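You operate a simulated robot arm through the tools that you are given. There is no shell and no other tool. Be economical: measure what you need, move in short steps, check, and stop when the job is done.

Carry out the task below with a simulated robot arm. There is one attempt and no reset: what you move stays moved.

Task
Seal the bowl, then start the fan and heat at air 3.0 and 40 C.
Fine: switch the power on; set both dials before the fan; heat comes last.

It is judged by the outcome, as a careful person would: the job done as asked, and still so three seconds after it is handed in. It fails if anything else is knocked over, pushed out of place, dropped, spilled or broken. Lids that push on must go on centred and level and be pressed home; caps that screw on are set level and turned clockwise until they are tight.

Robot
A 7-joint arm with a two-finger parallel gripper, fixed in place. Base frame: the origin is at the foot of the arm, x ahead of it, y to its left, z up. Lengths are in m, angles in degrees, forces in N, time in s.
With the tool pointing down near the work surface it reaches from about 0.1 to 0.36 m from the base axis. Its first joint turns from -166.0 to 166.0 degrees. Payload 1.57 kg.
Tool frame: the origin (TCP) lies between the finger pads and is the grasp point; the fingertips stand 0.03 m ahead of it; z points along the fingers, y is the line along which they close. Largest opening 0.11 m; finger width 0.024, thickness 0.012; the body of the gripper, 0.048 by 0.112 m, starts 0.078 m behind the TCP.
Orientation is that of the tool frame in the base frame, as a unit quaternion [x, y, z, w]. With the fingers straight down and closing along the base's y, the tool's x points along the base's -x, its y along +y and its z along -z.

Tools
- The arm moves only by the tool arm_command. Its argument "motion" is a list of rows, each an object of numbers (a shift or turn left out is 0, a gripper value left out holds the last): "gripper": the closure in counts, from 0 (fully open) to 255 (shut); "tx", "ty", "tz": the shift along the tool's x, y, z in m; "rx", "ry", "rz": the turn, a rotation vector about the tool's x, y, z in degrees. In form: [{"gripper": .., "tx": .., "ty": .., "tz": .., "rx": .., "ry": .., "rz": ..}, ...]. A call has 1 to 10 rows; each row shifts and turns the commanded pose from where the row before left it, along the tool's axes as they then stand. Rows are played at 5 a second. More than 0.05 m and 8.6 degrees between two rows, or a gripper value outside its range, and nothing of the call is played. Where a pose cannot be reached the arm comes as near as it can. A force on the tool above 90 N (or 10 N above the force at the start of the call, whichever is more), or a blocked arm, ends the call early, and 0.2 s more pass. Each finger travels about 0.045 m/s and halts on what it meets, pressing with about 43 N; the grip force reading is that of the motor and also rises with nothing between the fingers. The clock runs only during rows and for 0.2 s after the last one: add rows that do not move to give the fingers time. It gives the time, the measured TCP pose, the force on the tool (base axes), the opening and the grip force at its end, in the units of the frame above (readings bear some noise).
- Cameras (640 x 400 px; columns grow to the right, rows downward): "scene" is fixed at [0.403, 0.5034, 1.8539]; the picture's right is [-1.00, 0.00, 0.00], its down [0.00, 0.74, -0.67] and it looks along [-0.00, -0.67, -0.74] (base axes); focal length 308 px, centre (320, 200). "wrist" rides on the gripper at [0.07, 0.016, -0.141] in the tool frame; the picture's right is [-0.23, 0.97, 0.00], its down [-0.86, -0.20, -0.48] and it looks along [-0.47, -0.11, 0.88] (tool axes); focal length 222 px, centre (320, 200). There is no depth. A picture from a camera that has moved, and an enlarged one, comes with that camera's place and axes in the base frame and with its lens. The place of the scene camera against the robot may be out by one fixed shift of up to 0.018 m in any direction.
- get_image(camera): a new picture of that camera. No time passes.
- raise_lower(by): slides the trunk up (or, below 0, down) by that many m; the arm rides with it, the base frame stays. It gives what a move gives, with no picture.
- enlarge(camera, box): a new picture of the part [left, top, right, bottom] of that camera's present view, enlarged. No time passes.
- sign_off(): hands the job in; it is judged then, once.

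Work in short steps. Places have to be worked out from the pictures, the camera data and where the tool is seen: move nearer, look again, correct. Check each grasp and each placing, and mend what went wrong. You have 120 turns and 64 pictures in all, those below and enlarged ones among them. Open the gripper and draw the arm clear of the work before you hand the job in, unless the task says otherwise; then end with one line.

The tools are called after "Request:" by a JSON object that holds its "fn" and its "kwargs". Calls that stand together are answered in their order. arm_command: Moves the arm, as the interface text tells. Its arguments: {"type":"object","properties":{"motion":{"type":"array","items":{"type":"object","properties":{"gripper":{"type":"number"},"tx":{"type":"number"},"ty":{"type":"number"},"tz":{"type":"number"},"rx":{"type":"number"},"ry":{"type":"number"},"rz":{"type":"number"}}}}},"required":["motion"]} The other tools are called the same way: raise_lower (by) slides the trunk up or down; get_image (camera) takes a picture; enlarge (camera, box) takes an enlarged picture of a part of a camera's view; sign_off () hands the job in.

At the start:

```text
t: 0.0
ee_pos: [0.1335, -0.384, 1.4046]
tool_rot: [0.001, 1.0, -0.001, 0.0]
force: [-0.8, 0.1, -0.7]
finger_gap: 0.11
gripper_force: 0.1
trunk travel left (down, up): [-0.564, 0.026]
```

scene: 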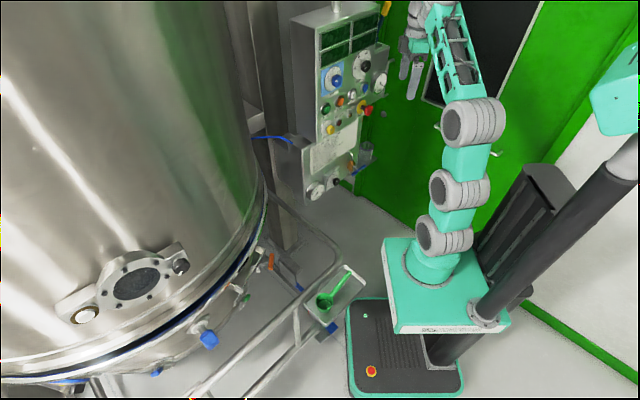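
wrist: 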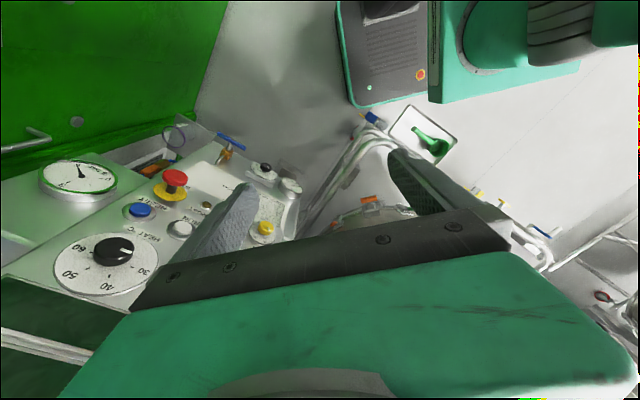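

I start by looking closely at the control panel and the rest of the scene.

Request:
{"fn": "enlarge", "kwargs": {"camera": "scene", "box": [280, 0, 440, 100]}}

Request:
{"fn": "enlarge", "kwargs": {"camera": "scene", "box": [280, 90, 440, 210]}}

Request:
{"fn": "enlarge", "kwargs": {"camera": "scene", "box": [40, 200, 380, 400]}}

Request:
{"fn": "enlarge", "kwargs": {"camera": "wrist", "box": [0, 90, 320, 310]}}

```text
4.00 times, centred on (360, 50) of scene
camera zoom: at [0.403, 0.5034, 1.8539], right [-1.0, 0.0, 0.0], down [0.0, 0.74, -0.67], along [0.0, -0.67, -0.74], focal length 1232 px, centre (160, 800)
```

zoom: 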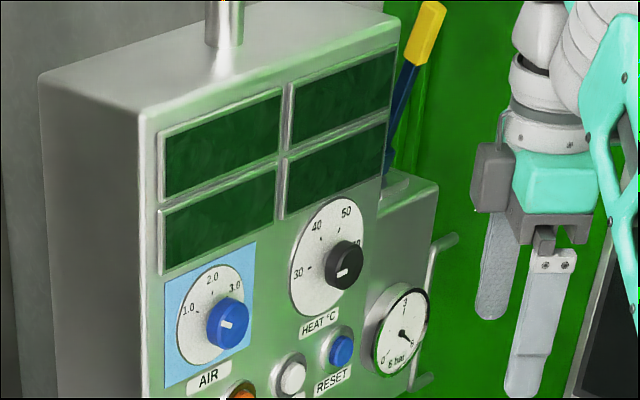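

```text
3.33 times, centred on (360, 150) of scene
camera zoom: at [0.403, 0.5034, 1.8539], right [-1.0, 0.0, 0.0], down [0.0, 0.74, -0.67], along [0.0, -0.67, -0.74], focal length 1027 px, centre (187, 367)
```

zoom: 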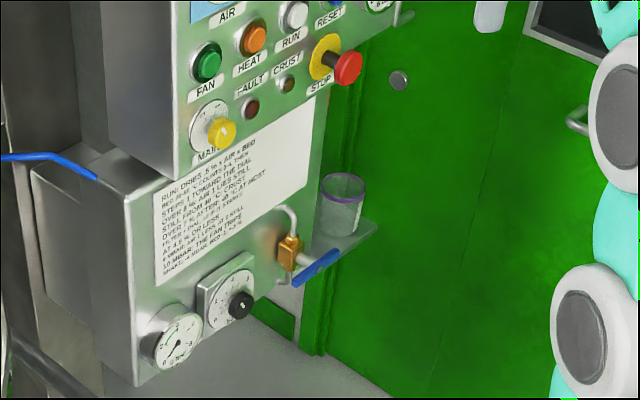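

```text
1.88 times, centred on (210, 300) of scene
camera zoom: at [0.403, 0.5034, 1.8539], right [-1.0, 0.0, 0.0], down [0.0, 0.74, -0.67], along [0.0, -0.67, -0.74], focal length 580 px, centre (527, 12)
```

zoom: 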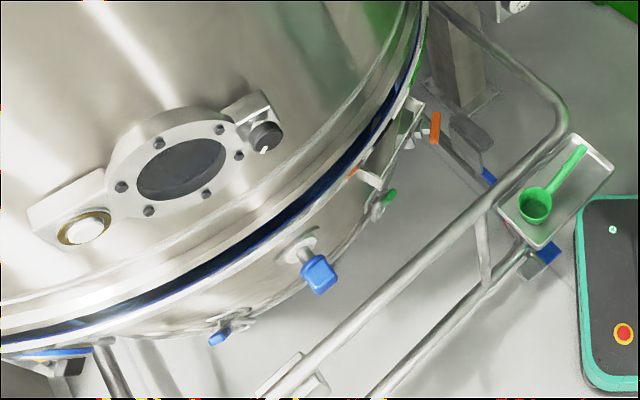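

```text
1.82 times, centred on (160, 200) of wrist
camera zoom: at [0.0649, -0.3686, 1.5457], right [0.23, 0.97, 0.0], down [0.86, -0.2, 0.48], along [0.47, -0.11, -0.88], focal length 404 px, centre (611, 200)
```

zoom: 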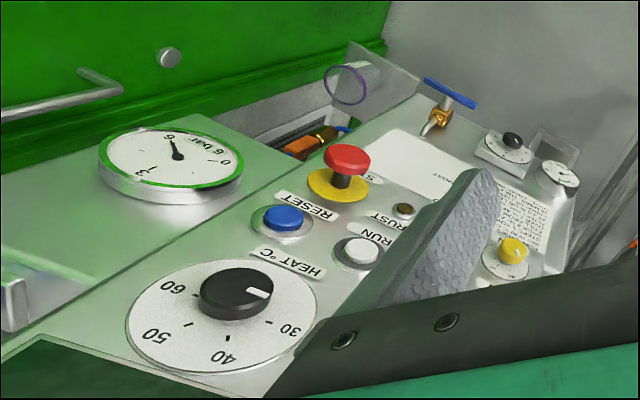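

I triangulated the panel from both cameras: the HEAT dial is near (0.233, -0.743, 1.295) and the yellow MAIN knob near (0.361, -0.581, 1.085). The face is vertical with its normal at about (-0.72, 0.69, 0). I turn the tool in place to face it, in two halves.

Request:
{"fn": "arm_command", "kwargs": {"motion": [{"rx": 2.85, "ry": -7.1, "rz": 2.85}, {"rx": 2.85, "ry": -7.1, "rz": 2.85}, {"rx": 2.85, "ry": -7.1, "rz": 2.85}, {"rx": 2.85, "ry": -7.1, "rz": 2.85}, {"rx": 2.85, "ry": -7.1, "rz": 2.85}, {"rx": 2.85, "ry": -7.1, "rz": 2.85}]}}

```text
t: 1.4
ee_pos: [0.1412, -0.3848, 1.4094]
tool_rot: [0.107, 0.955, -0.11, 0.256]
force: [0.2, -0.4, -0.9]
finger_gap: 0.1101
gripper_force: 0.0
out of reach, approached as far as the arm can: row 5, 6
trunk travel left (down, up): [-0.564, 0.026]
```

The last two rows were out of reach, so I check how the arm stands now.

Request:
{"fn": "get_image", "kwargs": {"camera": "scene"}}

Request:
{"fn": "get_image", "kwargs": {"camera": "wrist"}}

```text
57 pictures are left
```

scene: 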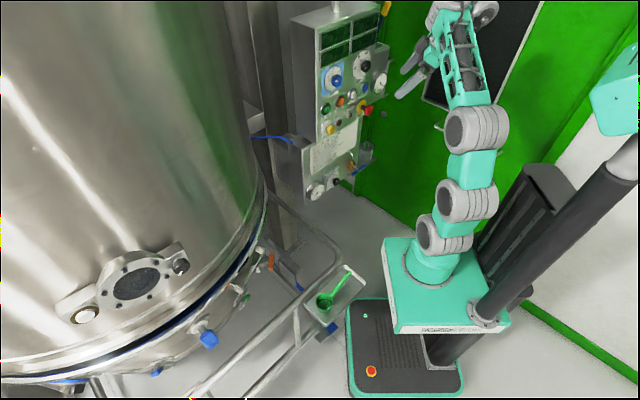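

```text
56 pictures are left
camera wrist: at [0.0211, -0.3214, 1.4905], right [0.45, 0.89, -0.03], down [0.45, -0.19, 0.87], along [0.77, -0.41, -0.49], focal length 222 px, centre (320, 200)
```

wrist: 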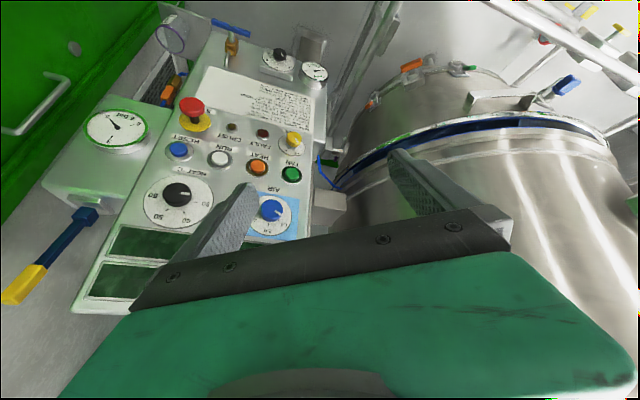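

That is a useful view of the panel. The arm is probably reaching too high, so I lower the TCP by about 0.16 m and see whether the orientation becomes free.

Request:
{"fn": "arm_command", "kwargs": {"motion": [{"tx": 0.0205, "ty": 0.0062, "tz": 0.034}, {"tx": 0.0205, "ty": 0.0062, "tz": 0.034}, {"tx": 0.0205, "ty": 0.0062, "tz": 0.034}, {"tx": 0.0205, "ty": 0.0062, "tz": 0.034}, {}]}}

```text
t: 2.6
ee_pos: [0.1372, -0.3983, 1.2782]
tool_rot: [0.108, 0.956, -0.108, 0.253]
force: [-0.6, 0.6, 0.1]
finger_gap: 0.1102
gripper_force: 0.1
out of reach, approached as far as the arm can: row 4
trunk travel left (down, up): [-0.564, 0.026]
```

Row 4 was refused as well, which suggests the wrist is folded too close to the shoulder. I move outward toward the panel, which still leaves about 0.2 m clear, and then carry on turning.

Request:
{"fn": "arm_command", "kwargs": {"motion": [{"tx": -0.0134, "ty": -0.029, "tz": 0.0135}, {"tx": -0.0134, "ty": -0.029, "tz": 0.0135}, {"tx": -0.0134, "ty": -0.029, "tz": 0.0135}, {"rx": 2.85, "ry": -7.1, "rz": 2.85}, {"rx": 2.85, "ry": -7.1, "rz": 2.85}, {"rx": 2.85, "ry": -7.1, "rz": 2.85}, {"rx": 2.85, "ry": -7.1, "rz": 2.85}]}}

```text
t: 4.2
ee_pos: [0.1583, -0.4953, 1.2973]
tool_rot: [0.108, 0.955, -0.106, 0.254]
force: [0.2, -0.3, -0.3]
finger_gap: 0.1098
gripper_force: 0.0
out of reach, approached as far as the arm can: row 1, 2, 3, 4, 5, 6, 7
trunk travel left (down, up): [-0.564, 0.026]
```

The orientation is stuck at this tilt, and the likely cause is the path, because the tool's yaw does not match the arm's heading. I yaw the tool about the vertical first, then pitch it up.

Request:
{"fn": "arm_command", "kwargs": {"motion": [{"rx": 4.1, "ry": 1.24, "rz": 6.8}, {"rx": 4.1, "ry": 1.24, "rz": 6.8}, {"rx": 4.1, "ry": 1.24, "rz": 6.8}, {"rx": 4.1, "ry": 1.24, "rz": 6.8}, {"rx": 4.1, "ry": 1.24, "rz": 6.8}]}}

```text
t: 5.4
ee_pos: [0.1444, -0.4941, 1.3514]
tool_rot: [0.431, 0.861, -0.186, 0.198]
force: [-0.4, -0.4, 0.6]
finger_gap: 0.1099
gripper_force: 0.2
out of reach, approached as far as the arm can: row 1, 2, 3, 4
trunk travel left (down, up): [-0.564, 0.026]
```

Row 5 went through, and the tool now tilts along the arm's own heading. I pitch up about the tool's y axis.

Request:
{"fn": "arm_command", "kwargs": {"motion": [{"ry": -8}, {"ry": -8}, {"ry": -8}, {"ry": -8}, {"ry": -8}]}}

```text
t: 6.6
ee_pos: [0.1452, -0.4939, 1.3511]
tool_rot: [0.428, 0.862, -0.186, 0.198]
force: [0.1, 0.4, 0.4]
finger_gap: 0.1102
gripper_force: 0.0
out of reach, approached as far as the arm can: row 1, 2, 3, 4, 5
trunk travel left (down, up): [-0.564, 0.026]
```

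All of this fits the wrist being too near the shoulder with the trunk fully up. I lower the trunk by 0.25 m, then raise the TCP relative to the base, which stretches the arm.

Request:
{"fn": "raise_lower", "kwargs": {"by": -0.25}}

Request:
{"fn": "get_image", "kwargs": {"camera": "wrist"}}

```text
t: 9.2
ee_pos: [0.145, -0.4944, 1.1011]
tool_rot: [0.428, 0.862, -0.185, 0.197]
force: [0.0, 0.0, 0.0]
finger_gap: 0.1101
gripper_force: 0.0
trunk travel left (down, up): [-0.314, 0.276]
```

```text
55 pictures are left
camera wrist: at [0.0935, -0.3692, 1.1837], right [0.92, 0.4, -0.03], down [0.22, -0.45, 0.87], along [0.33, -0.8, -0.5], focal length 222 px, centre (320, 200)
```

wrist: 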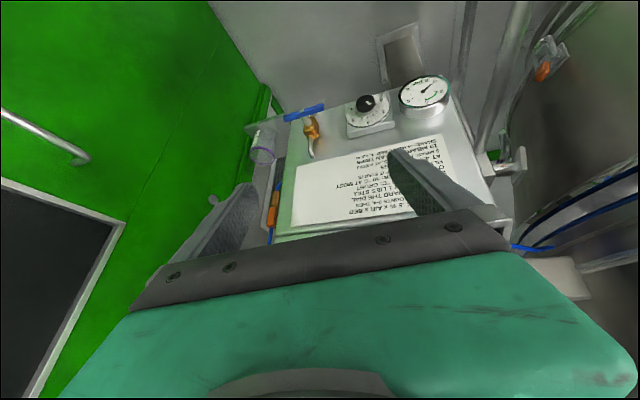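

Now I raise the TCP 0.16 m and pitch up.

Request:
{"fn": "arm_command", "kwargs": {"motion": [{"tx": -0.02, "ty": -0.006, "tz": -0.034}, {"tx": -0.02, "ty": -0.006, "tz": -0.034}, {"tx": -0.02, "ty": -0.006, "tz": -0.034}, {"tx": -0.02, "ty": -0.006, "tz": -0.034}, {"ry": -8}, {"ry": -8}, {"ry": -8}, {"ry": -8}, {"ry": -8}, {"ry": -8}]}}

Request:
{"fn": "get_image", "kwargs": {"camera": "scene"}}

```text
t: 11.4
ee_pos: [0.145, -0.5047, 1.2882]
tool_rot: [0.381, 0.803, -0.269, 0.372]
force: [0.4, -0.5, -0.4]
finger_gap: 0.11
gripper_force: 0.1
out of reach, approached as far as the arm can: row 7, 8, 9, 10
trunk travel left (down, up): [-0.314, 0.276]
```

```text
54 pictures are left
```

scene: 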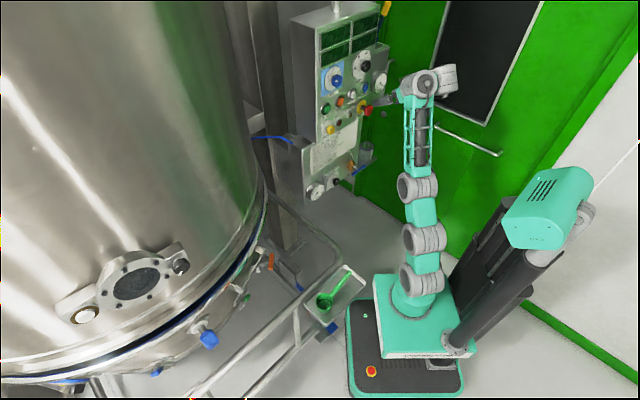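

Another 20 degrees came free after the trunk move. I lower the trunk a further 0.15 m and try the same again.

Request:
{"fn": "raise_lower", "kwargs": {"by": -0.15}}

Request:
{"fn": "arm_command", "kwargs": {"motion": [{"ry": -8}, {"ry": -8}, {"tx": -0.028, "ty": 0, "tz": -0.02}, {"tx": -0.028, "ty": 0, "tz": -0.02}, {"tx": -0.028, "ty": 0, "tz": -0.02}, {"ry": -8}, {"ry": -8}, {"ry": -8}]}}

```text
t: 13.1
ee_pos: [0.1438, -0.505, 1.138]
tool_rot: [0.381, 0.803, -0.269, 0.371]
force: [0.3, 1.3, 0.0]
finger_gap: 0.11
gripper_force: 0.0
trunk travel left (down, up): [-0.164, 0.426]
```

```text
t: 14.9
ee_pos: [0.1385, -0.4722, 1.2024]
tool_rot: [0.354, 0.765, -0.302, 0.445]
force: [0.0, 0.8, -0.2]
finger_gap: 0.1099
gripper_force: 0.0
out of reach, approached as far as the arm can: row 1, 2, 4, 5, 7, 8
trunk travel left (down, up): [-0.164, 0.426]
```

I have more pitch now, with the tool about 25 degrees below horizontal. I look at the arm's shape to see which limit is active.

Request:
{"fn": "enlarge", "kwargs": {"camera": "scene", "box": [280, 40, 600, 400]}}

Request:
{"fn": "get_image", "kwargs": {"camera": "wrist"}}

```text
1.11 times, centred on (440, 220) of scene
camera zoom: at [0.403, 0.5034, 1.8539], right [-1.0, 0.0, 0.0], down [0.0, 0.74, -0.67], along [0.0, -0.67, -0.74], focal length 342 px, centre (187, 178)
```

zoom: 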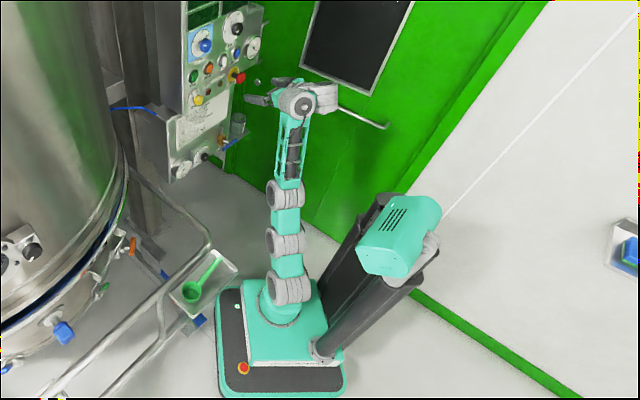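

```text
52 pictures are left
camera wrist: at [0.0626, -0.3343, 1.1966], right [0.87, 0.49, 0.06], down [-0.08, 0.03, 1.0], along [0.48, -0.87, 0.06], focal length 222 px, centre (320, 200)
```

wrist: 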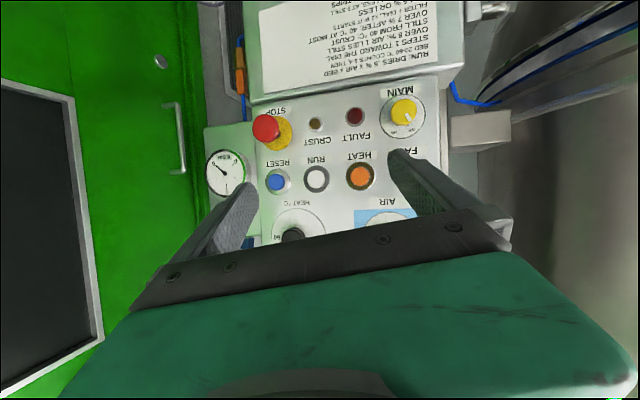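

The arm is nearly straight with the forearm upright, yet the pitch stays limited, so a wrist joint may be at its stop. As a test I roll the tool about its own axis and then try to pitch again.

Request:
{"fn": "arm_command", "kwargs": {"motion": [{"rz": 8}, {"rz": 8}, {"rz": 8}, {"rz": 8}, {"rz": 8}, {"rx": 5.6, "ry": -5.6}, {"rx": 5.6, "ry": -5.6}, {"rx": 5.6, "ry": -5.6}]}}

```text
t: 16.7
ee_pos: [0.1396, -0.4972, 1.2327]
tool_rot: [0.638, 0.489, -0.304, 0.511]
force: [-0.2, -0.8, 0.4]
finger_gap: 0.1102
gripper_force: 0.1
out of reach, approached as far as the arm can: row 6, 7, 8
trunk travel left (down, up): [-0.164, 0.426]
```

The roll helped: the tool is now only 17 degrees below horizontal, though my last turn also swung the heading. I pitch again about the correct horizontal axis.

Request:
{"fn": "arm_command", "kwargs": {"motion": [{"rx": -3, "ry": -7.4}, {"rx": -3, "ry": -7.4}, {}]}}

```text
t: 17.5
ee_pos: [0.1453, -0.4825, 1.2506]
tool_rot: [0.628, 0.478, -0.316, 0.527]
force: [-0.2, 0.9, 0.2]
finger_gap: 0.1099
gripper_force: 0.1
out of reach, approached as far as the arm can: row 1, 2
trunk travel left (down, up): [-0.164, 0.426]
```

The gain was small. I test whether this pitch holds with the arm less stretched, by raising the trunk 0.2 m and then lowering the TCP the same amount.

Request:
{"fn": "raise_lower", "kwargs": {"by": 0.2}}

Request:
{"fn": "arm_command", "kwargs": {"motion": [{"tx": 0.0355, "ty": -0.0142, "tz": 0.0117}, {"tx": 0.0355, "ty": -0.0142, "tz": 0.0117}, {"tx": 0.0355, "ty": -0.0142, "tz": 0.0117}, {"tx": 0.0355, "ty": -0.0142, "tz": 0.0117}, {"tx": 0.0355, "ty": -0.0142, "tz": 0.0117}, {}]}}

Request:
{"fn": "get_image", "kwargs": {"camera": "scene"}}

```text
t: 19.7
ee_pos: [0.1452, -0.4832, 1.451]
tool_rot: [0.627, 0.479, -0.315, 0.527]
force: [0.4, -1.1, -1.2]
finger_gap: 0.1099
gripper_force: 0.1
trunk travel left (down, up): [-0.364, 0.226]
```

```text
t: 21.1
ee_pos: [0.1456, -0.484, 1.4511]
tool_rot: [0.627, 0.479, -0.316, 0.527]
force: [-0.2, -0.3, -0.1]
finger_gap: 0.1099
gripper_force: 0.0
out of reach, approached as far as the arm can: row 1, 2, 3, 4, 5
trunk travel left (down, up): [-0.364, 0.226]
```

```text
51 pictures are left
```

scene: 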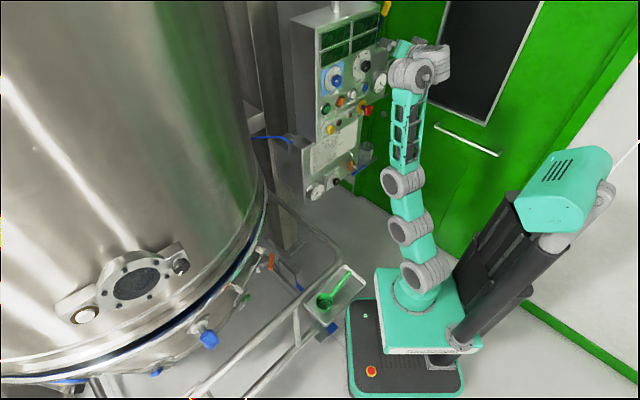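

At this pitch the TCP cannot be lowered at all, so some joint is at a stop. Rolling +z helped before, so I roll further and test lowering again.

Request:
{"fn": "arm_command", "kwargs": {"motion": [{"rz": 8}, {"rz": 8}, {"rz": 8}, {"rz": 8}, {"rz": 8}, {"rz": 8}, {"tx": 0.0135, "ty": -0.036, "tz": 0.01}, {"tx": 0.0135, "ty": -0.036, "tz": 0.01}, {"tx": 0.0135, "ty": -0.036, "tz": 0.01}, {}]}}

```text
t: 23.3
ee_pos: [0.1452, -0.4841, 1.4513]
tool_rot: [0.768, 0.182, -0.074, 0.609]
force: [0.0, -0.1, 1.0]
finger_gap: 0.1098
gripper_force: 0.1
out of reach, approached as far as the arm can: row 7, 8, 9
trunk travel left (down, up): [-0.364, 0.226]
```

Roll is free, so the stop is not in the last joint. I probe each direction with small out-and-back steps.

Request:
{"fn": "arm_command", "kwargs": {"motion": [{"tz": 0.03}, {"tz": -0.03}, {"tx": -0.01, "ty": 0.027, "tz": -0.007}, {"tx": 0.01, "ty": -0.027, "tz": 0.007}, {"tx": 0.028, "ty": 0.01}, {"tx": -0.028, "ty": -0.01}, {"tx": -0.028, "ty": -0.01}, {"tx": 0.028, "ty": 0.01}, {"tz": -0.03}]}}

```text
t: 25.3
ee_pos: [0.1417, -0.4575, 1.4696]
tool_rot: [0.769, 0.182, -0.074, 0.609]
force: [0.7, 0.1, 0.0]
finger_gap: 0.1097
gripper_force: 0.1
out of reach, approached as far as the arm can: row 7, 9
trunk travel left (down, up): [-0.364, 0.226]
```

Forward, up and one side are free; only backing in and lowering are blocked. I keep this arm shape and lower the trunk 0.25 m to reach button height. Then I pitch up while moving forward.

Request:
{"fn": "raise_lower", "kwargs": {"by": -0.25}}

Request:
{"fn": "arm_command", "kwargs": {"motion": [{"tz": 0.03}, {"tz": 0.03}, {"rx": -6.5, "ry": -2.4}, {"rx": -6.5, "ry": -2.4}, {}]}}

Request:
{"fn": "get_image", "kwargs": {"camera": "wrist"}}

```text
t: 27.9
ee_pos: [0.1404, -0.4583, 1.2197]
tool_rot: [0.768, 0.182, -0.075, 0.609]
force: [0.7, 0.0, 0.0]
finger_gap: 0.1101
gripper_force: 0.0
trunk travel left (down, up): [-0.114, 0.476]
```

```text
t: 29.1
ee_pos: [0.1738, -0.5235, 1.2792]
tool_rot: [0.694, 0.164, -0.086, 0.696]
force: [-0.4, 0.6, -0.3]
finger_gap: 0.1099
gripper_force: 0.1
out of reach, approached as far as the arm can: row 3, 4
trunk travel left (down, up): [-0.114, 0.476]
```

```text
50 pictures are left
camera wrist: at [0.2312, -0.3742, 1.2725], right [0.12, 0.0, 0.99], down [-0.92, 0.38, 0.12], along [-0.38, -0.92, 0.05], focal length 222 px, centre (320, 200)
```

wrist: 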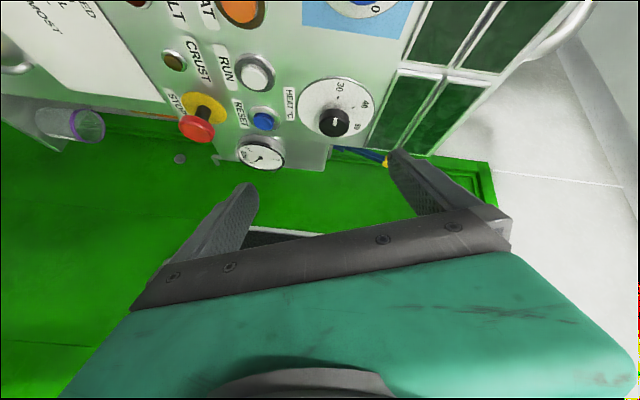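

The tool is now horizontal. I yaw it about the vertical by 40 degrees to face the panel squarely.

Request:
{"fn": "arm_command", "kwargs": {"motion": [{"rx": -2.8, "ry": 7.5}, {"rx": -2.8, "ry": 7.5}, {"rx": -2.8, "ry": 7.5}, {"rx": -2.8, "ry": 7.5}, {"rx": -2.8, "ry": 7.5}, {}]}}

Request:
{"fn": "get_image", "kwargs": {"camera": "wrist"}}

```text
t: 30.5
ee_pos: [0.1704, -0.5252, 1.3234]
tool_rot: [0.616, 0.263, 0.011, 0.742]
force: [0.0, 0.1, 1.0]
finger_gap: 0.1097
gripper_force: 0.1
out of reach, approached as far as the arm can: row 1, 2, 3, 4, 5
trunk travel left (down, up): [-0.114, 0.476]
```

```text
49 pictures are left
camera wrist: at [0.1794, -0.369, 1.2971], right [0.1, 0.16, 0.98], down [-0.99, 0.1, 0.09], along [-0.08, -0.98, 0.16], focal length 222 px, centre (320, 200)
```

wrist: 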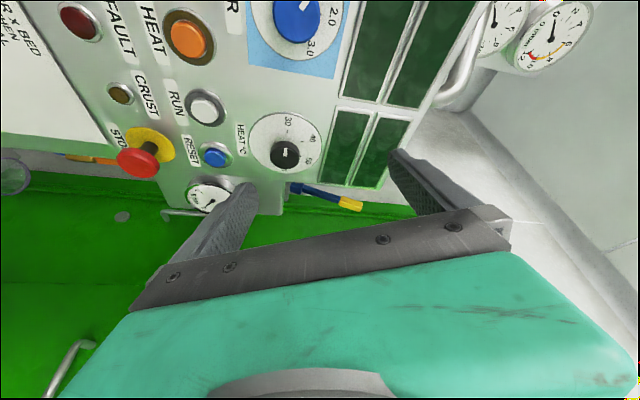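

That gained more: heading -66 degrees with the TCP at z 1.32. I lower the trunk 0.1 m, ease forward, and finish the yaw.

Request:
{"fn": "raise_lower", "kwargs": {"by": -0.1}}

Request:
{"fn": "arm_command", "kwargs": {"motion": [{"tx": 0.0044, "ty": -0.0014, "tz": 0.029}, {"tx": 0.0044, "ty": -0.0014, "tz": 0.029}, {"rx": -3, "ry": 7.4, "rz": 0.8}, {"rx": -3, "ry": 7.4, "rz": 0.8}, {"rx": -3, "ry": 7.4, "rz": 0.8}, {}]}}

Request:
{"fn": "get_image", "kwargs": {"camera": "wrist"}}

```text
t: 31.8
ee_pos: [0.1704, -0.5262, 1.2239]
tool_rot: [0.617, 0.262, 0.011, 0.742]
force: [0.1, -0.1, 0.1]
finger_gap: 0.1099
gripper_force: 0.1
trunk travel left (down, up): [-0.014, 0.576]
```

```text
t: 33.2
ee_pos: [0.1927, -0.5516, 1.141]
tool_rot: [0.548, 0.386, 0.166, 0.723]
force: [0.0, 0.6, 0.1]
finger_gap: 0.1098
gripper_force: 0.1
out of reach, approached as far as the arm can: row 2, 3, 4, 5
trunk travel left (down, up): [-0.014, 0.576]
```

```text
48 pictures are left
camera wrist: at [0.1363, -0.4057, 1.1152], right [0.03, 0.18, 0.98], down [-0.94, -0.32, 0.09], along [0.33, -0.93, 0.16], focal length 222 px, centre (320, 200)
```

wrist: 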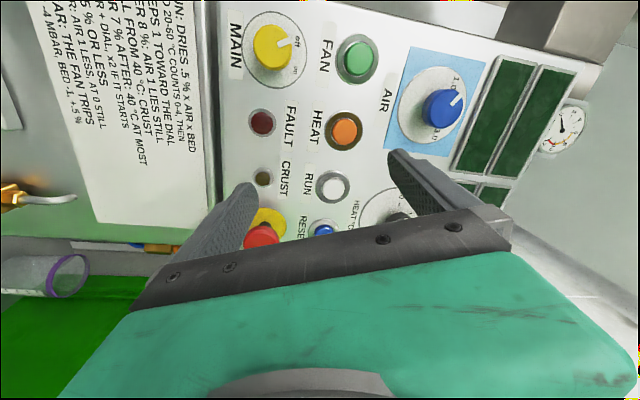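

Now the tool faces the panel squarely (heading -42 degrees, 6 degrees up). I read the placard and the dials.

Request:
{"fn": "enlarge", "kwargs": {"camera": "wrist", "box": [0, 0, 220, 240]}}

Request:
{"fn": "enlarge", "kwargs": {"camera": "wrist", "box": [210, 0, 530, 240]}}

```text
1.67 times, centred on (110, 120) of wrist
camera zoom: at [0.1363, -0.4057, 1.1152], right [0.03, 0.18, 0.98], down [-0.94, -0.32, 0.09], along [0.33, -0.93, 0.16], focal length 370 px, centre (670, 333)
```

zoom: 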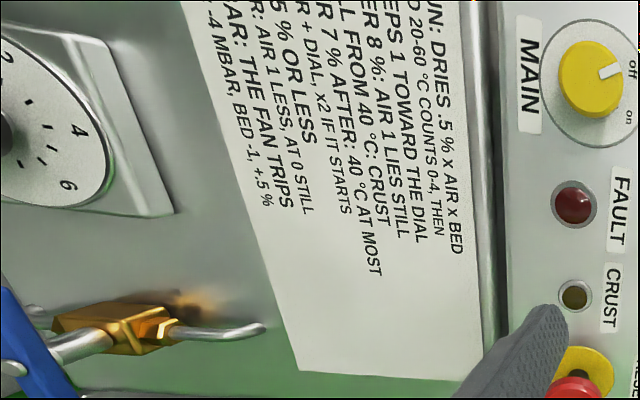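

```text
1.67 times, centred on (370, 120) of wrist
camera zoom: at [0.1363, -0.4057, 1.1152], right [0.03, 0.18, 0.98], down [-0.94, -0.32, 0.09], along [0.33, -0.93, 0.16], focal length 370 px, centre (237, 333)
```

zoom: 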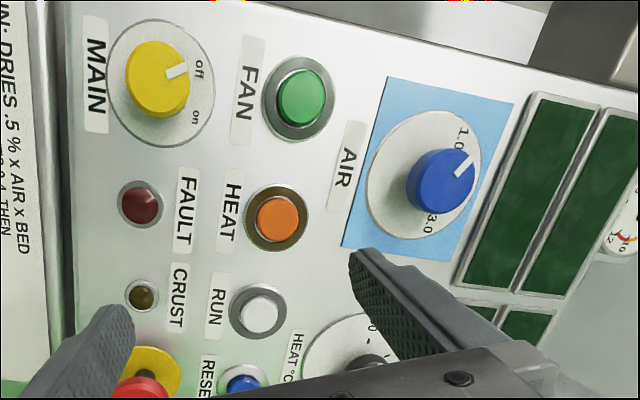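

The instruction text goes on below, along with the seal air gear. I pitch the tool down 24 degrees to see the lower box.

Request:
{"fn": "arm_command", "kwargs": {"motion": [{"rx": 7.4, "ry": 3}, {"rx": 7.4, "ry": 3}, {"rx": 7.4, "ry": 3}, {}]}}

Request:
{"fn": "get_image", "kwargs": {"camera": "wrist"}}

Request:
{"fn": "enlarge", "kwargs": {"camera": "wrist", "box": [140, 0, 360, 200]}}

Request:
{"fn": "enlarge", "kwargs": {"camera": "wrist", "box": [0, 0, 200, 220]}}

```text
t: 34.2
ee_pos: [0.1885, -0.5351, 1.0782]
tool_rot: [0.611, 0.428, 0.147, 0.65]
force: [-0.3, -0.2, 0.4]
finger_gap: 0.11
gripper_force: 0.1
out of reach, approached as far as the arm can: row 1, 2, 3
trunk travel left (down, up): [-0.014, 0.576]
```

```text
45 pictures are left
camera wrist: at [0.1315, -0.3868, 1.083], right [0.19, 0.04, 0.98], down [-0.92, -0.33, 0.19], along [0.33, -0.94, -0.02], focal length 222 px, centre (320, 200)
```

wrist: 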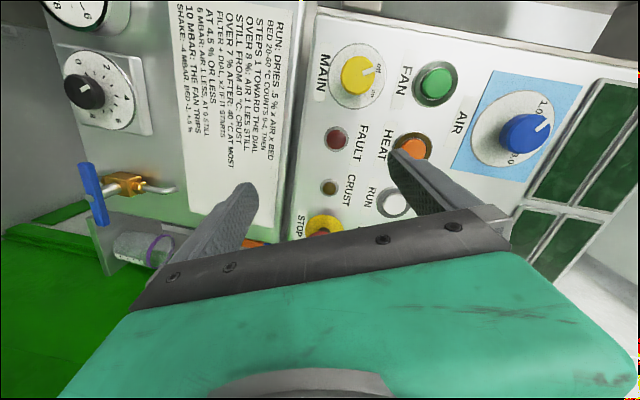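

```text
2.00 times, centred on (250, 100) of wrist
camera zoom: at [0.1315, -0.3868, 1.083], right [0.19, 0.04, 0.98], down [-0.92, -0.33, 0.19], along [0.33, -0.94, -0.02], focal length 444 px, centre (460, 400)
```

zoom: 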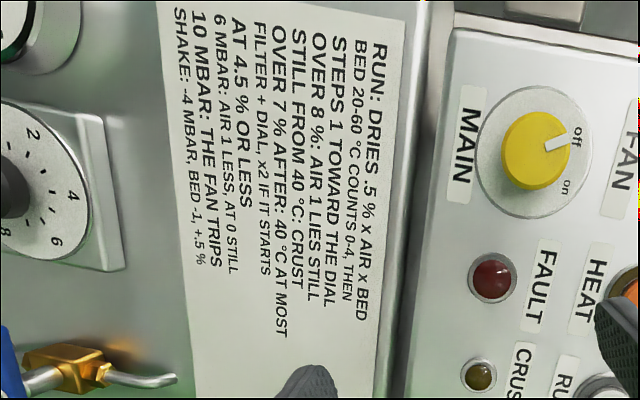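

```text
1.82 times, centred on (100, 110) of wrist
camera zoom: at [0.1315, -0.3868, 1.083], right [0.19, 0.04, 0.98], down [-0.92, -0.33, 0.19], along [0.33, -0.94, -0.02], focal length 404 px, centre (720, 364)
```

zoom: 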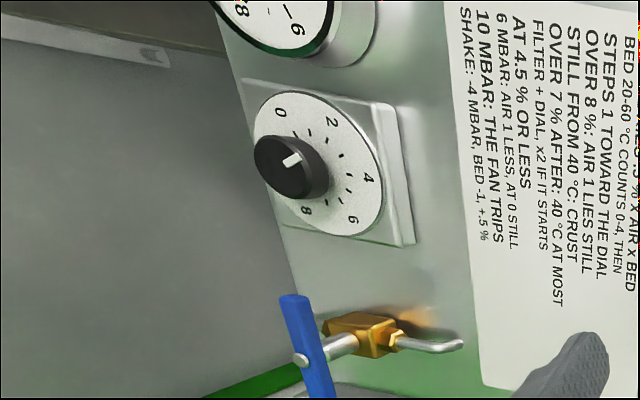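

The placard covers process rules only. The lever with the yellow grip beside the 6 bar gauge is the likely seal valve, so I zoom in there and on the other gauges.

Request:
{"fn": "enlarge", "kwargs": {"camera": "scene", "box": [350, 0, 414, 40]}}

Request:
{"fn": "enlarge", "kwargs": {"camera": "scene", "box": [350, 55, 414, 105]}}

Request:
{"fn": "enlarge", "kwargs": {"camera": "scene", "box": [220, 90, 300, 290]}}

```text
10.00 times, centred on (382, 20) of scene
camera zoom: at [0.403, 0.5034, 1.8539], right [-1.0, 0.0, 0.0], down [0.0, 0.74, -0.67], along [0.0, -0.67, -0.74], focal length 3081 px, centre (-300, 2000)
```

zoom: 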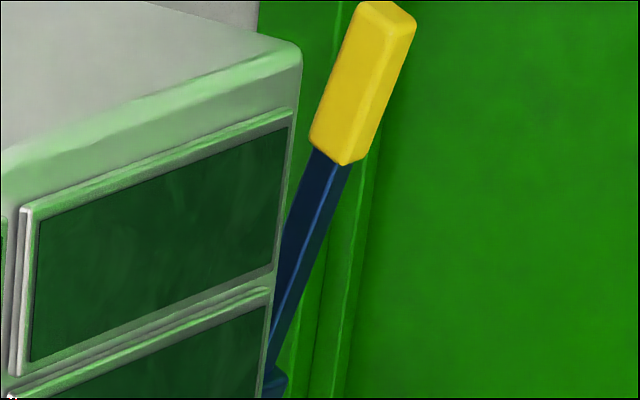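

```text
8.00 times, centred on (382, 80) of scene
camera zoom: at [0.403, 0.5034, 1.8539], right [-1.0, 0.0, 0.0], down [0.0, 0.74, -0.67], along [0.0, -0.67, -0.74], focal length 2464 px, centre (-176, 1160)
```

zoom: 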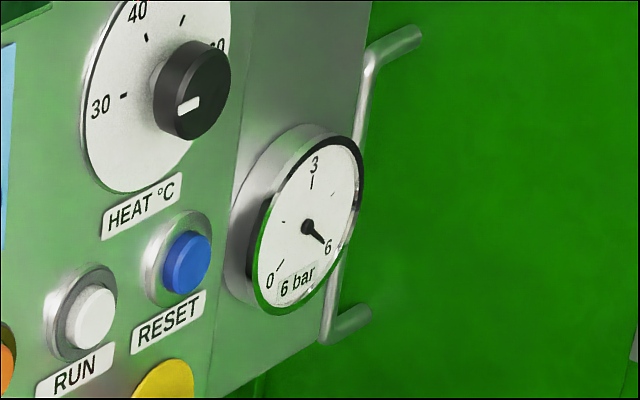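

```text
2.00 times, centred on (260, 190) of scene
camera zoom: at [0.403, 0.5034, 1.8539], right [-1.0, 0.0, 0.0], down [0.0, 0.74, -0.67], along [0.0, -0.67, -0.74], focal length 616 px, centre (440, 220)
```

zoom: 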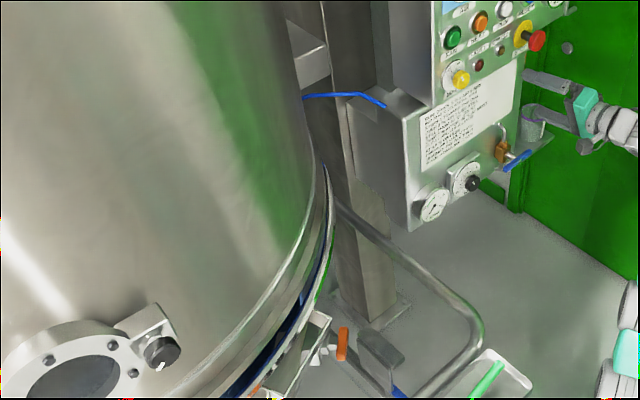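

The panel gauge shows 6 bar of supply, and a blue hose runs from the lower box to the vessel. I need a proper look at the lower box's gauge, dial and valve, so I turn the camera that way.

Request:
{"fn": "arm_command", "kwargs": {"motion": [{"rx": 7.4, "ry": 3}, {"rx": 7.4, "ry": 3}, {"rx": -3, "ry": 7.4, "rz": -1}, {"rx": -3, "ry": 7.4, "rz": -1}, {}]}}

Request:
{"fn": "get_image", "kwargs": {"camera": "wrist"}}

```text
t: 35.4
ee_pos: [0.2332, -0.4876, 0.9474]
tool_rot: [0.651, 0.53, 0.188, 0.509]
force: [0.3, -0.7, 0.1]
finger_gap: 0.1101
gripper_force: 0.0
out of reach, approached as far as the arm can: row 1, 2, 3, 4
trunk travel left (down, up): [-0.014, 0.576]
```

```text
39 pictures are left
camera wrist: at [0.1556, -0.3582, 0.9971], right [0.4, -0.12, 0.91], down [-0.79, -0.55, 0.28], along [0.46, -0.83, -0.32], focal length 222 px, centre (320, 200)
```

wrist: 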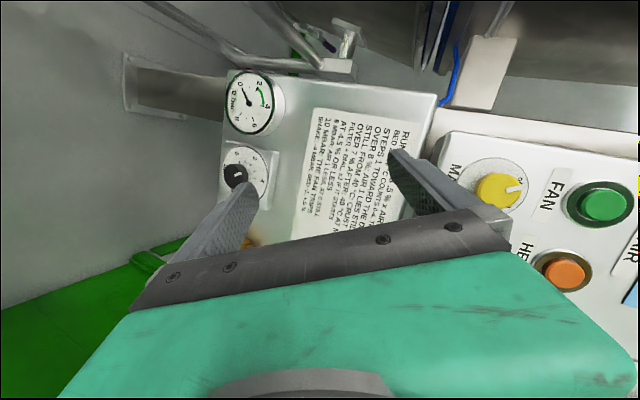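

The lower gauge carries a green band. I zoom in on it and on the vessel side.

Request:
{"fn": "enlarge", "kwargs": {"camera": "wrist", "box": [200, 50, 320, 220]}}

Request:
{"fn": "enlarge", "kwargs": {"camera": "wrist", "box": [240, 0, 540, 120]}}

```text
2.35 times, centred on (260, 135) of wrist
camera zoom: at [0.1556, -0.3582, 0.9971], right [0.4, -0.12, 0.91], down [-0.79, -0.55, 0.28], along [0.46, -0.83, -0.32], focal length 523 px, centre (461, 353)
```

zoom: 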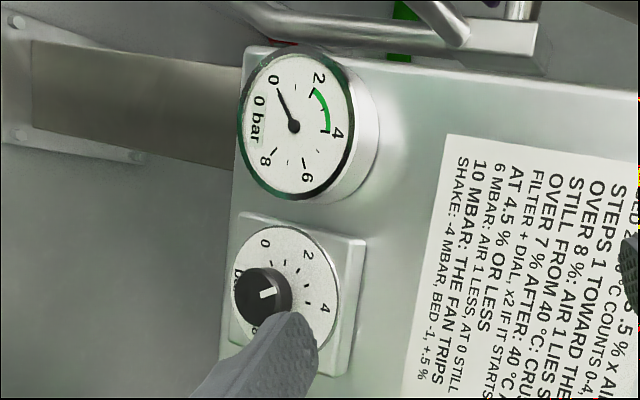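

```text
2.13 times, centred on (390, 60) of wrist
camera zoom: at [0.1556, -0.3582, 0.9971], right [0.4, -0.12, 0.91], down [-0.79, -0.55, 0.28], along [0.46, -0.83, -0.32], focal length 474 px, centre (171, 499)
```

zoom: 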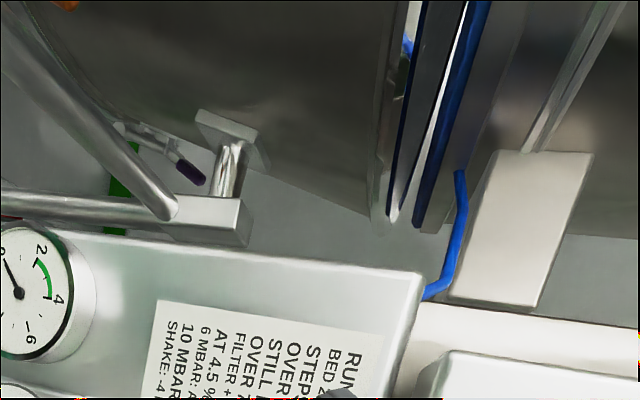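

That settles it. The lower gauge reads 0 bar with a green band at 2–4, and its regulator already points to about 3. The brass valve's blue T-handle lies across its pipe, so it is closed, and opening it seals the bowl. The handle triangulates to about (0.192, -0.735, 0.725), so I move toward a spot in front of it.

Request:
{"fn": "arm_command", "kwargs": {"motion": [{"tx": -0.0208, "ty": -0.0319, "tz": 0.0087}, {"tx": -0.0208, "ty": -0.0319, "tz": 0.0087}, {"tx": -0.0208, "ty": -0.0319, "tz": 0.0087}, {"tx": -0.0208, "ty": -0.0319, "tz": 0.0087}, {"tx": -0.0208, "ty": -0.0319, "tz": 0.0087}, {}]}}

```text
t: 36.8
ee_pos: [0.1488, -0.6132, 0.8226]
tool_rot: [0.652, 0.53, 0.188, 0.509]
force: [1.2, 0.4, 0.6]
finger_gap: 0.11
gripper_force: 0.0
trunk travel left (down, up): [-0.014, 0.576]
```

That tracked exactly, so the arm is free here. Now I level the pitch and trim the yaw.

Request:
{"fn": "arm_command", "kwargs": {"motion": [{"rx": -4.8, "ry": -4.4, "rz": 1.2}, {"rx": -4.8, "ry": -4.4, "rz": 1.2}, {"rx": -4.8, "ry": -4.4, "rz": 1.2}, {"rx": -4.8, "ry": -4.4, "rz": 1.2}, {}]}}

Request:
{"fn": "get_image", "kwargs": {"camera": "wrist"}}

```text
t: 38.0
ee_pos: [0.1485, -0.6121, 0.8221]
tool_rot: [0.601, 0.379, 0.193, 0.677]
force: [-0.3, -0.1, 0.3]
finger_gap: 0.1104
gripper_force: 0.0
trunk travel left (down, up): [-0.014, 0.576]
```

```text
36 pictures are left
camera wrist: at [0.0918, -0.4642, 0.818], right [0.05, 0.04, 1.0], down [-0.94, -0.33, 0.05], along [0.34, -0.94, 0.02], focal length 222 px, centre (320, 200)
```

wrist: 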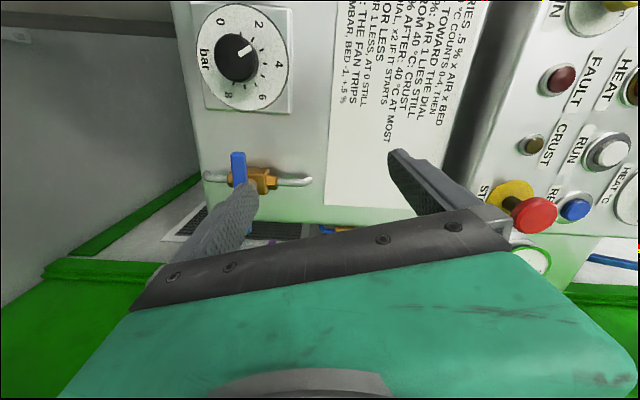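

The regulator points to about 3 and the T-handle is in plain view. I move to 6 cm in front of the handle and roll 16 degrees so the fingers close vertically across it.

Request:
{"fn": "arm_command", "kwargs": {"motion": [{"tx": -0.0088, "ty": -0.037, "tz": 0.0177}, {"tx": -0.0088, "ty": -0.037, "tz": 0.0177}, {"tx": -0.0088, "ty": -0.037, "tz": 0.0177}, {"rz": 8}, {"rz": 8}, {}]}}

Request:
{"fn": "get_image", "kwargs": {"camera": "wrist"}}

```text
t: 39.4
ee_pos: [0.1509, -0.6857, 0.7217]
tool_rot: [0.648, 0.292, 0.285, 0.643]
force: [-0.4, 0.0, -0.1]
finger_gap: 0.1098
gripper_force: 0.0
trunk travel left (down, up): [-0.014, 0.576]
```

```text
35 pictures are left
camera wrist: at [0.0923, -0.5404, 0.738], right [-0.14, -0.17, 0.98], down [-0.93, -0.32, -0.19], along [0.34, -0.93, -0.12], focal length 222 px, centre (320, 200)
```

wrist: 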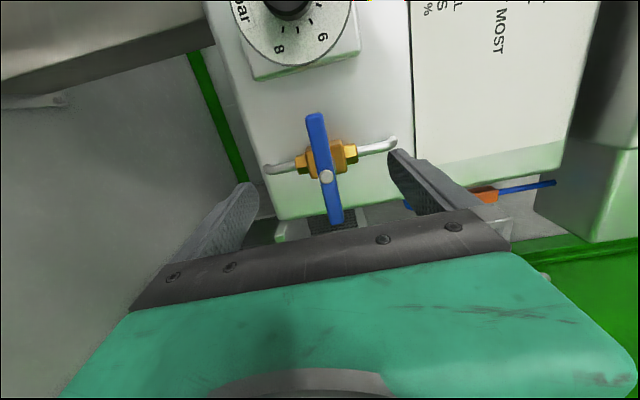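

The handle is centred well vertically and sits about 17 mm to the panel's right. I shift sideways and advance 4 cm, then check.

Request:
{"fn": "arm_command", "kwargs": {"motion": [{"tx": -0.0175}, {"tz": 0.02}, {"tz": 0.02}, {}]}}

Request:
{"fn": "get_image", "kwargs": {"camera": "wrist"}}

```text
t: 40.4
ee_pos: [0.1699, -0.7277, 0.7208]
tool_rot: [0.648, 0.293, 0.284, 0.643]
force: [0.1, -0.2, -0.4]
finger_gap: 0.1097
gripper_force: 0.1
trunk travel left (down, up): [-0.014, 0.576]
```

```text
34 pictures are left
camera wrist: at [0.1109, -0.5814, 0.7376], right [-0.14, -0.17, 0.98], down [-0.93, -0.32, -0.19], along [0.34, -0.93, -0.11], focal length 222 px, centre (320, 200)
```

wrist: 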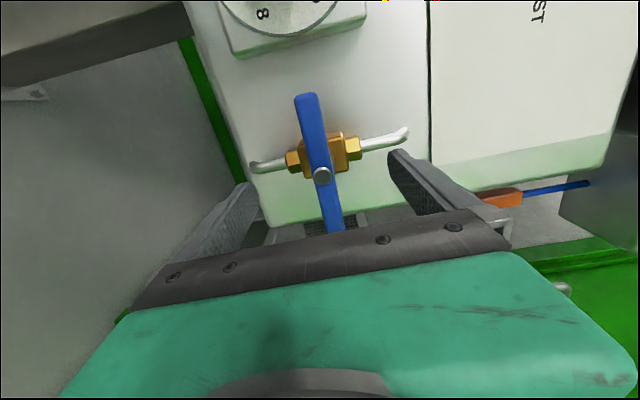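

The handle should now sit about 16–20 mm ahead of the TCP, just inside the fingertips. I advance a little more, trim sideways and close.

Request:
{"fn": "arm_command", "kwargs": {"motion": [{"tx": 0.005, "tz": 0.008}, {"gripper": 255}, {}, {}, {}, {}, {}, {}]}}

Request:
{"fn": "get_image", "kwargs": {"camera": "wrist"}}

```text
t: 42.2
ee_pos: [0.1779, -0.7288, 0.7254]
tool_rot: [0.646, 0.293, 0.284, 0.645]
force: [2.6, -11.0, 17.7]
finger_gap: 0.0196
gripper_force: 29.9
trunk travel left (down, up): [-0.014, 0.576]
```

```text
33 pictures are left
camera wrist: at [0.1195, -0.5825, 0.7407], right [-0.14, -0.16, 0.98], down [-0.93, -0.32, -0.19], along [0.34, -0.93, -0.11], focal length 222 px, centre (320, 200)
```

wrist: 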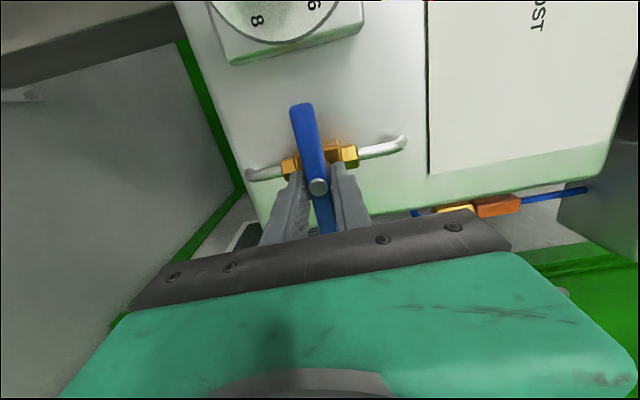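

The handle is gripped near its pivot. I relieve the sideways load by moving up 4 mm, then turn counter-clockwise in small steps.

Request:
{"fn": "arm_command", "kwargs": {"motion": [{"ty": 0.004}, {"rz": -6}, {"rz": -6}, {"rz": -6}, {}]}}

Request:
{"fn": "get_image", "kwargs": {"camera": "wrist"}}

```text
t: 43.4
ee_pos: [0.1774, -0.728, 0.7266]
tool_rot: [0.592, 0.392, 0.182, 0.68]
force: [-2.2, 15.7, 9.3]
finger_gap: 0.0196
gripper_force: 33.2
trunk travel left (down, up): [-0.014, 0.576]
```

```text
32 pictures are left
camera wrist: at [0.12, -0.5816, 0.7205], right [0.07, 0.06, 1.0], down [-0.94, -0.34, 0.09], along [0.34, -0.94, 0.04], focal length 222 px, centre (320, 200)
```

wrist: 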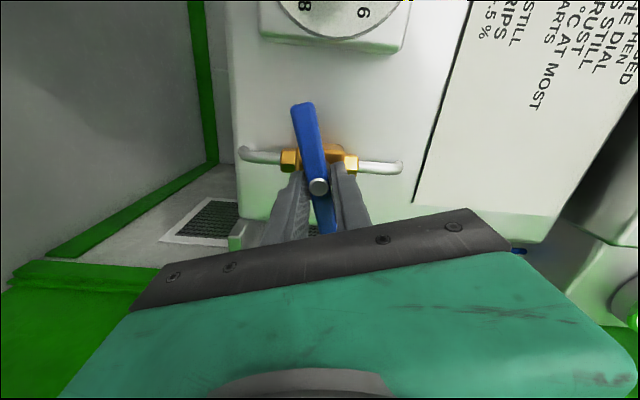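

The handle is following, and the pipe has turned about 17 degrees relative to it. I continue toward 90 degrees.

Request:
{"fn": "arm_command", "kwargs": {"motion": [{"rz": -8}, {"rz": -8}, {"rz": -8}, {"rz": -8}, {"rz": -8}, {"rz": -8}, {"rz": -8}, {"rz": -8}, {"rz": -8}, {}]}}

Request:
{"fn": "get_image", "kwargs": {"camera": "wrist"}}

```text
t: 45.6
ee_pos: [0.1811, -0.7261, 0.7284]
tool_rot: [0.247, 0.666, -0.252, 0.657]
force: [19.8, 18.0, 11.8]
finger_gap: 0.0204
gripper_force: 33.6
trunk travel left (down, up): [-0.014, 0.576]
```

```text
31 pictures are left
camera wrist: at [0.0842, -0.6208, 0.6586], right [0.65, 0.73, 0.22], down [-0.48, 0.17, 0.86], along [0.59, -0.66, 0.46], focal length 222 px, centre (320, 200)
```

wrist: 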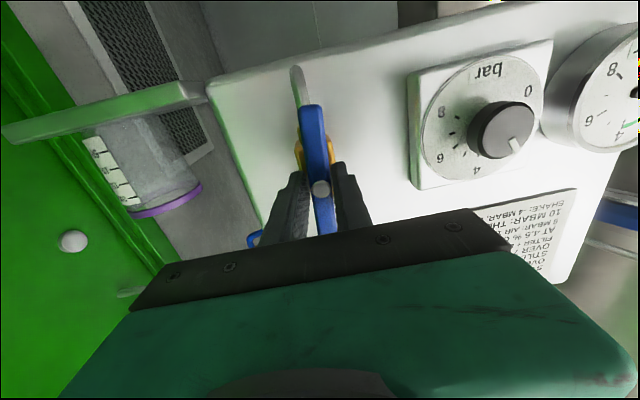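

The handle is now in line with the pipe. I release, back off, and check the seal gauge.

Request:
{"fn": "arm_command", "kwargs": {"motion": [{"gripper": 120}, {}, {}, {}, {"tz": -0.03}, {"tz": -0.03}, {"tz": -0.04}, {}]}}

Request:
{"fn": "get_image", "kwargs": {"camera": "wrist"}}

Request:
{"fn": "enlarge", "kwargs": {"camera": "scene", "box": [296, 140, 376, 205]}}

```text
t: 47.4
ee_pos: [0.1023, -0.6656, 0.7259]
tool_rot: [0.251, 0.665, -0.253, 0.656]
force: [0.6, 0.0, -0.3]
finger_gap: 0.0583
gripper_force: 0.1
trunk travel left (down, up): [-0.014, 0.576]
```

```text
30 pictures are left
camera wrist: at [0.0075, -0.5586, 0.658], right [0.65, 0.73, 0.22], down [-0.48, 0.17, 0.86], along [0.59, -0.67, 0.46], focal length 222 px, centre (320, 200)
```

wrist: 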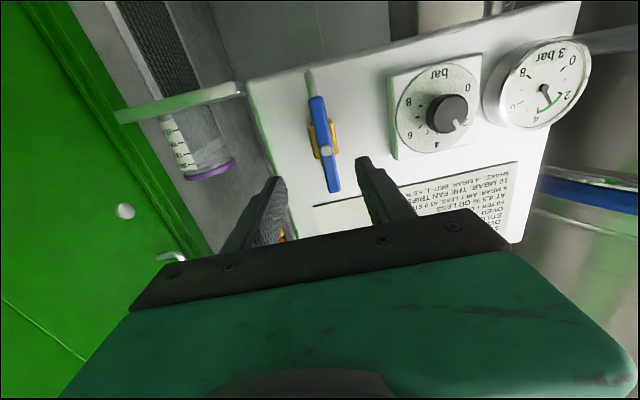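

```text
6.15 times, centred on (336, 172) of scene
camera zoom: at [0.403, 0.5034, 1.8539], right [-1.0, 0.0, 0.0], down [0.0, 0.74, -0.67], along [0.0, -0.67, -0.74], focal length 1896 px, centre (222, 369)
```

zoom: 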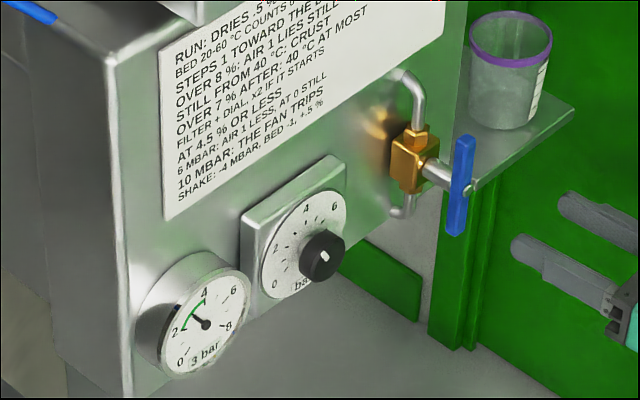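

The seal gauge now reads 3 bar, in the green, so the bowl is sealed. Next is the MAIN switch: I raise the trunk, then slide left along the panel at a safe stand-off.

Request:
{"fn": "raise_lower", "kwargs": {"by": 0.35}}

Request:
{"fn": "arm_command", "kwargs": {"motion": [{"ty": 0.04}, {"ty": 0.04}, {"ty": 0.04}, {"ty": 0.04}, {}]}}

Request:
{"fn": "get_image", "kwargs": {"camera": "wrist"}}

```text
t: 50.8
ee_pos: [0.1024, -0.6648, 1.0782]
tool_rot: [0.251, 0.665, -0.253, 0.656]
force: [-0.4, 0.0, -0.2]
finger_gap: 0.0582
gripper_force: 0.1
trunk travel left (down, up): [-0.364, 0.226]
```

```text
t: 52.0
ee_pos: [0.2087, -0.547, 1.076]
tool_rot: [0.251, 0.665, -0.253, 0.656]
force: [-0.8, -0.6, -0.4]
finger_gap: 0.0584
gripper_force: 0.1
trunk travel left (down, up): [-0.364, 0.226]
```

```text
28 pictures are left
camera wrist: at [0.1135, -0.4403, 1.0076], right [0.65, 0.73, 0.22], down [-0.48, 0.17, 0.86], along [0.59, -0.67, 0.46], focal length 222 px, centre (320, 200)
```

wrist: 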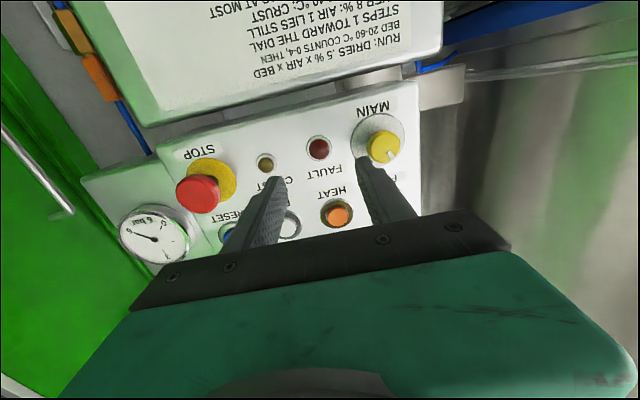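

The MAIN knob works out at about (0.359, -0.579, 1.09), agreeing with the earlier estimate. I shift left 76 mm and up 18 mm, and advance halfway.

Request:
{"fn": "arm_command", "kwargs": {"motion": [{"ty": 0.038, "tx": -0.009}, {"ty": 0.038, "tx": -0.009}, {"tz": 0.03}, {"tz": 0.03}, {}]}}

Request:
{"fn": "get_image", "kwargs": {"camera": "wrist"}}

```text
t: 53.2
ee_pos: [0.3064, -0.5313, 1.0937]
tool_rot: [0.251, 0.665, -0.253, 0.657]
force: [0.0, -0.3, 0.6]
finger_gap: 0.0581
gripper_force: 0.0
trunk travel left (down, up): [-0.364, 0.226]
```

```text
27 pictures are left
camera wrist: at [0.2111, -0.4238, 1.0246], right [0.65, 0.73, 0.22], down [-0.48, 0.17, 0.86], along [0.59, -0.67, 0.46], focal length 222 px, centre (320, 200)
```

wrist: 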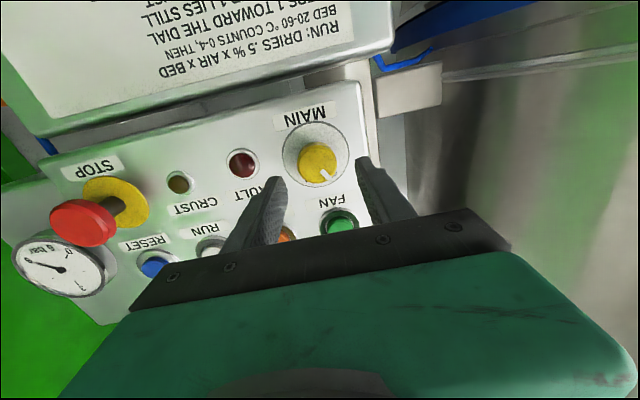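

The knob lies on the tool axis within about 2 mm. I advance 55 mm and grip it.

Request:
{"fn": "arm_command", "kwargs": {"motion": [{"tz": 0.028}, {"tz": 0.027}, {}, {"gripper": 255}, {}, {}, {}, {}]}}

```text
t: 55.0
ee_pos: [0.3439, -0.5682, 1.0934]
tool_rot: [0.251, 0.665, -0.253, 0.656]
force: [-1.6, -9.1, 2.0]
finger_gap: 0.038
gripper_force: 43.4
trunk travel left (down, up): [-0.364, 0.226]
```

It is gripped with a 38 mm gap. Off to on is about 60 degrees clockwise, so I turn it.

Request:
{"fn": "arm_command", "kwargs": {"motion": [{"rz": 8}, {"rz": 8}, {"rz": 8}, {"rz": 8}, {"rz": 8}, {"rz": 8}, {"rz": 8}, {"rz": 4}, {}]}}

Request:
{"fn": "get_image", "kwargs": {"camera": "wrist"}}

```text
t: 57.0
ee_pos: [0.3439, -0.5665, 1.0923]
tool_rot: [0.55, 0.45, 0.109, 0.695]
force: [-15.6, -10.5, 6.2]
finger_gap: 0.0376
gripper_force: 43.7
trunk travel left (down, up): [-0.364, 0.226]
```

```text
26 pictures are left
camera wrist: at [0.2845, -0.4222, 1.0717], right [0.2, 0.21, 0.96], down [-0.91, -0.31, 0.26], along [0.35, -0.93, 0.13], focal length 222 px, centre (320, 200)
```

wrist: 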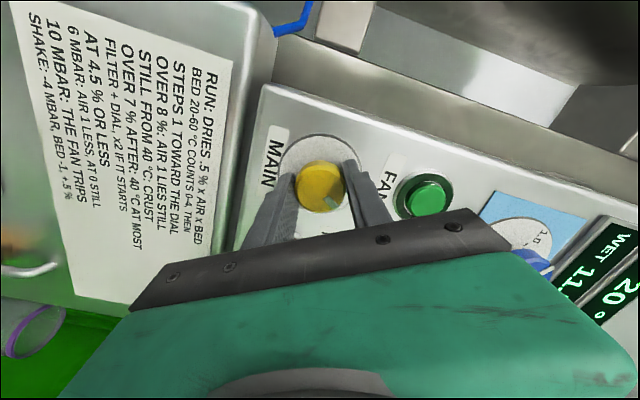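

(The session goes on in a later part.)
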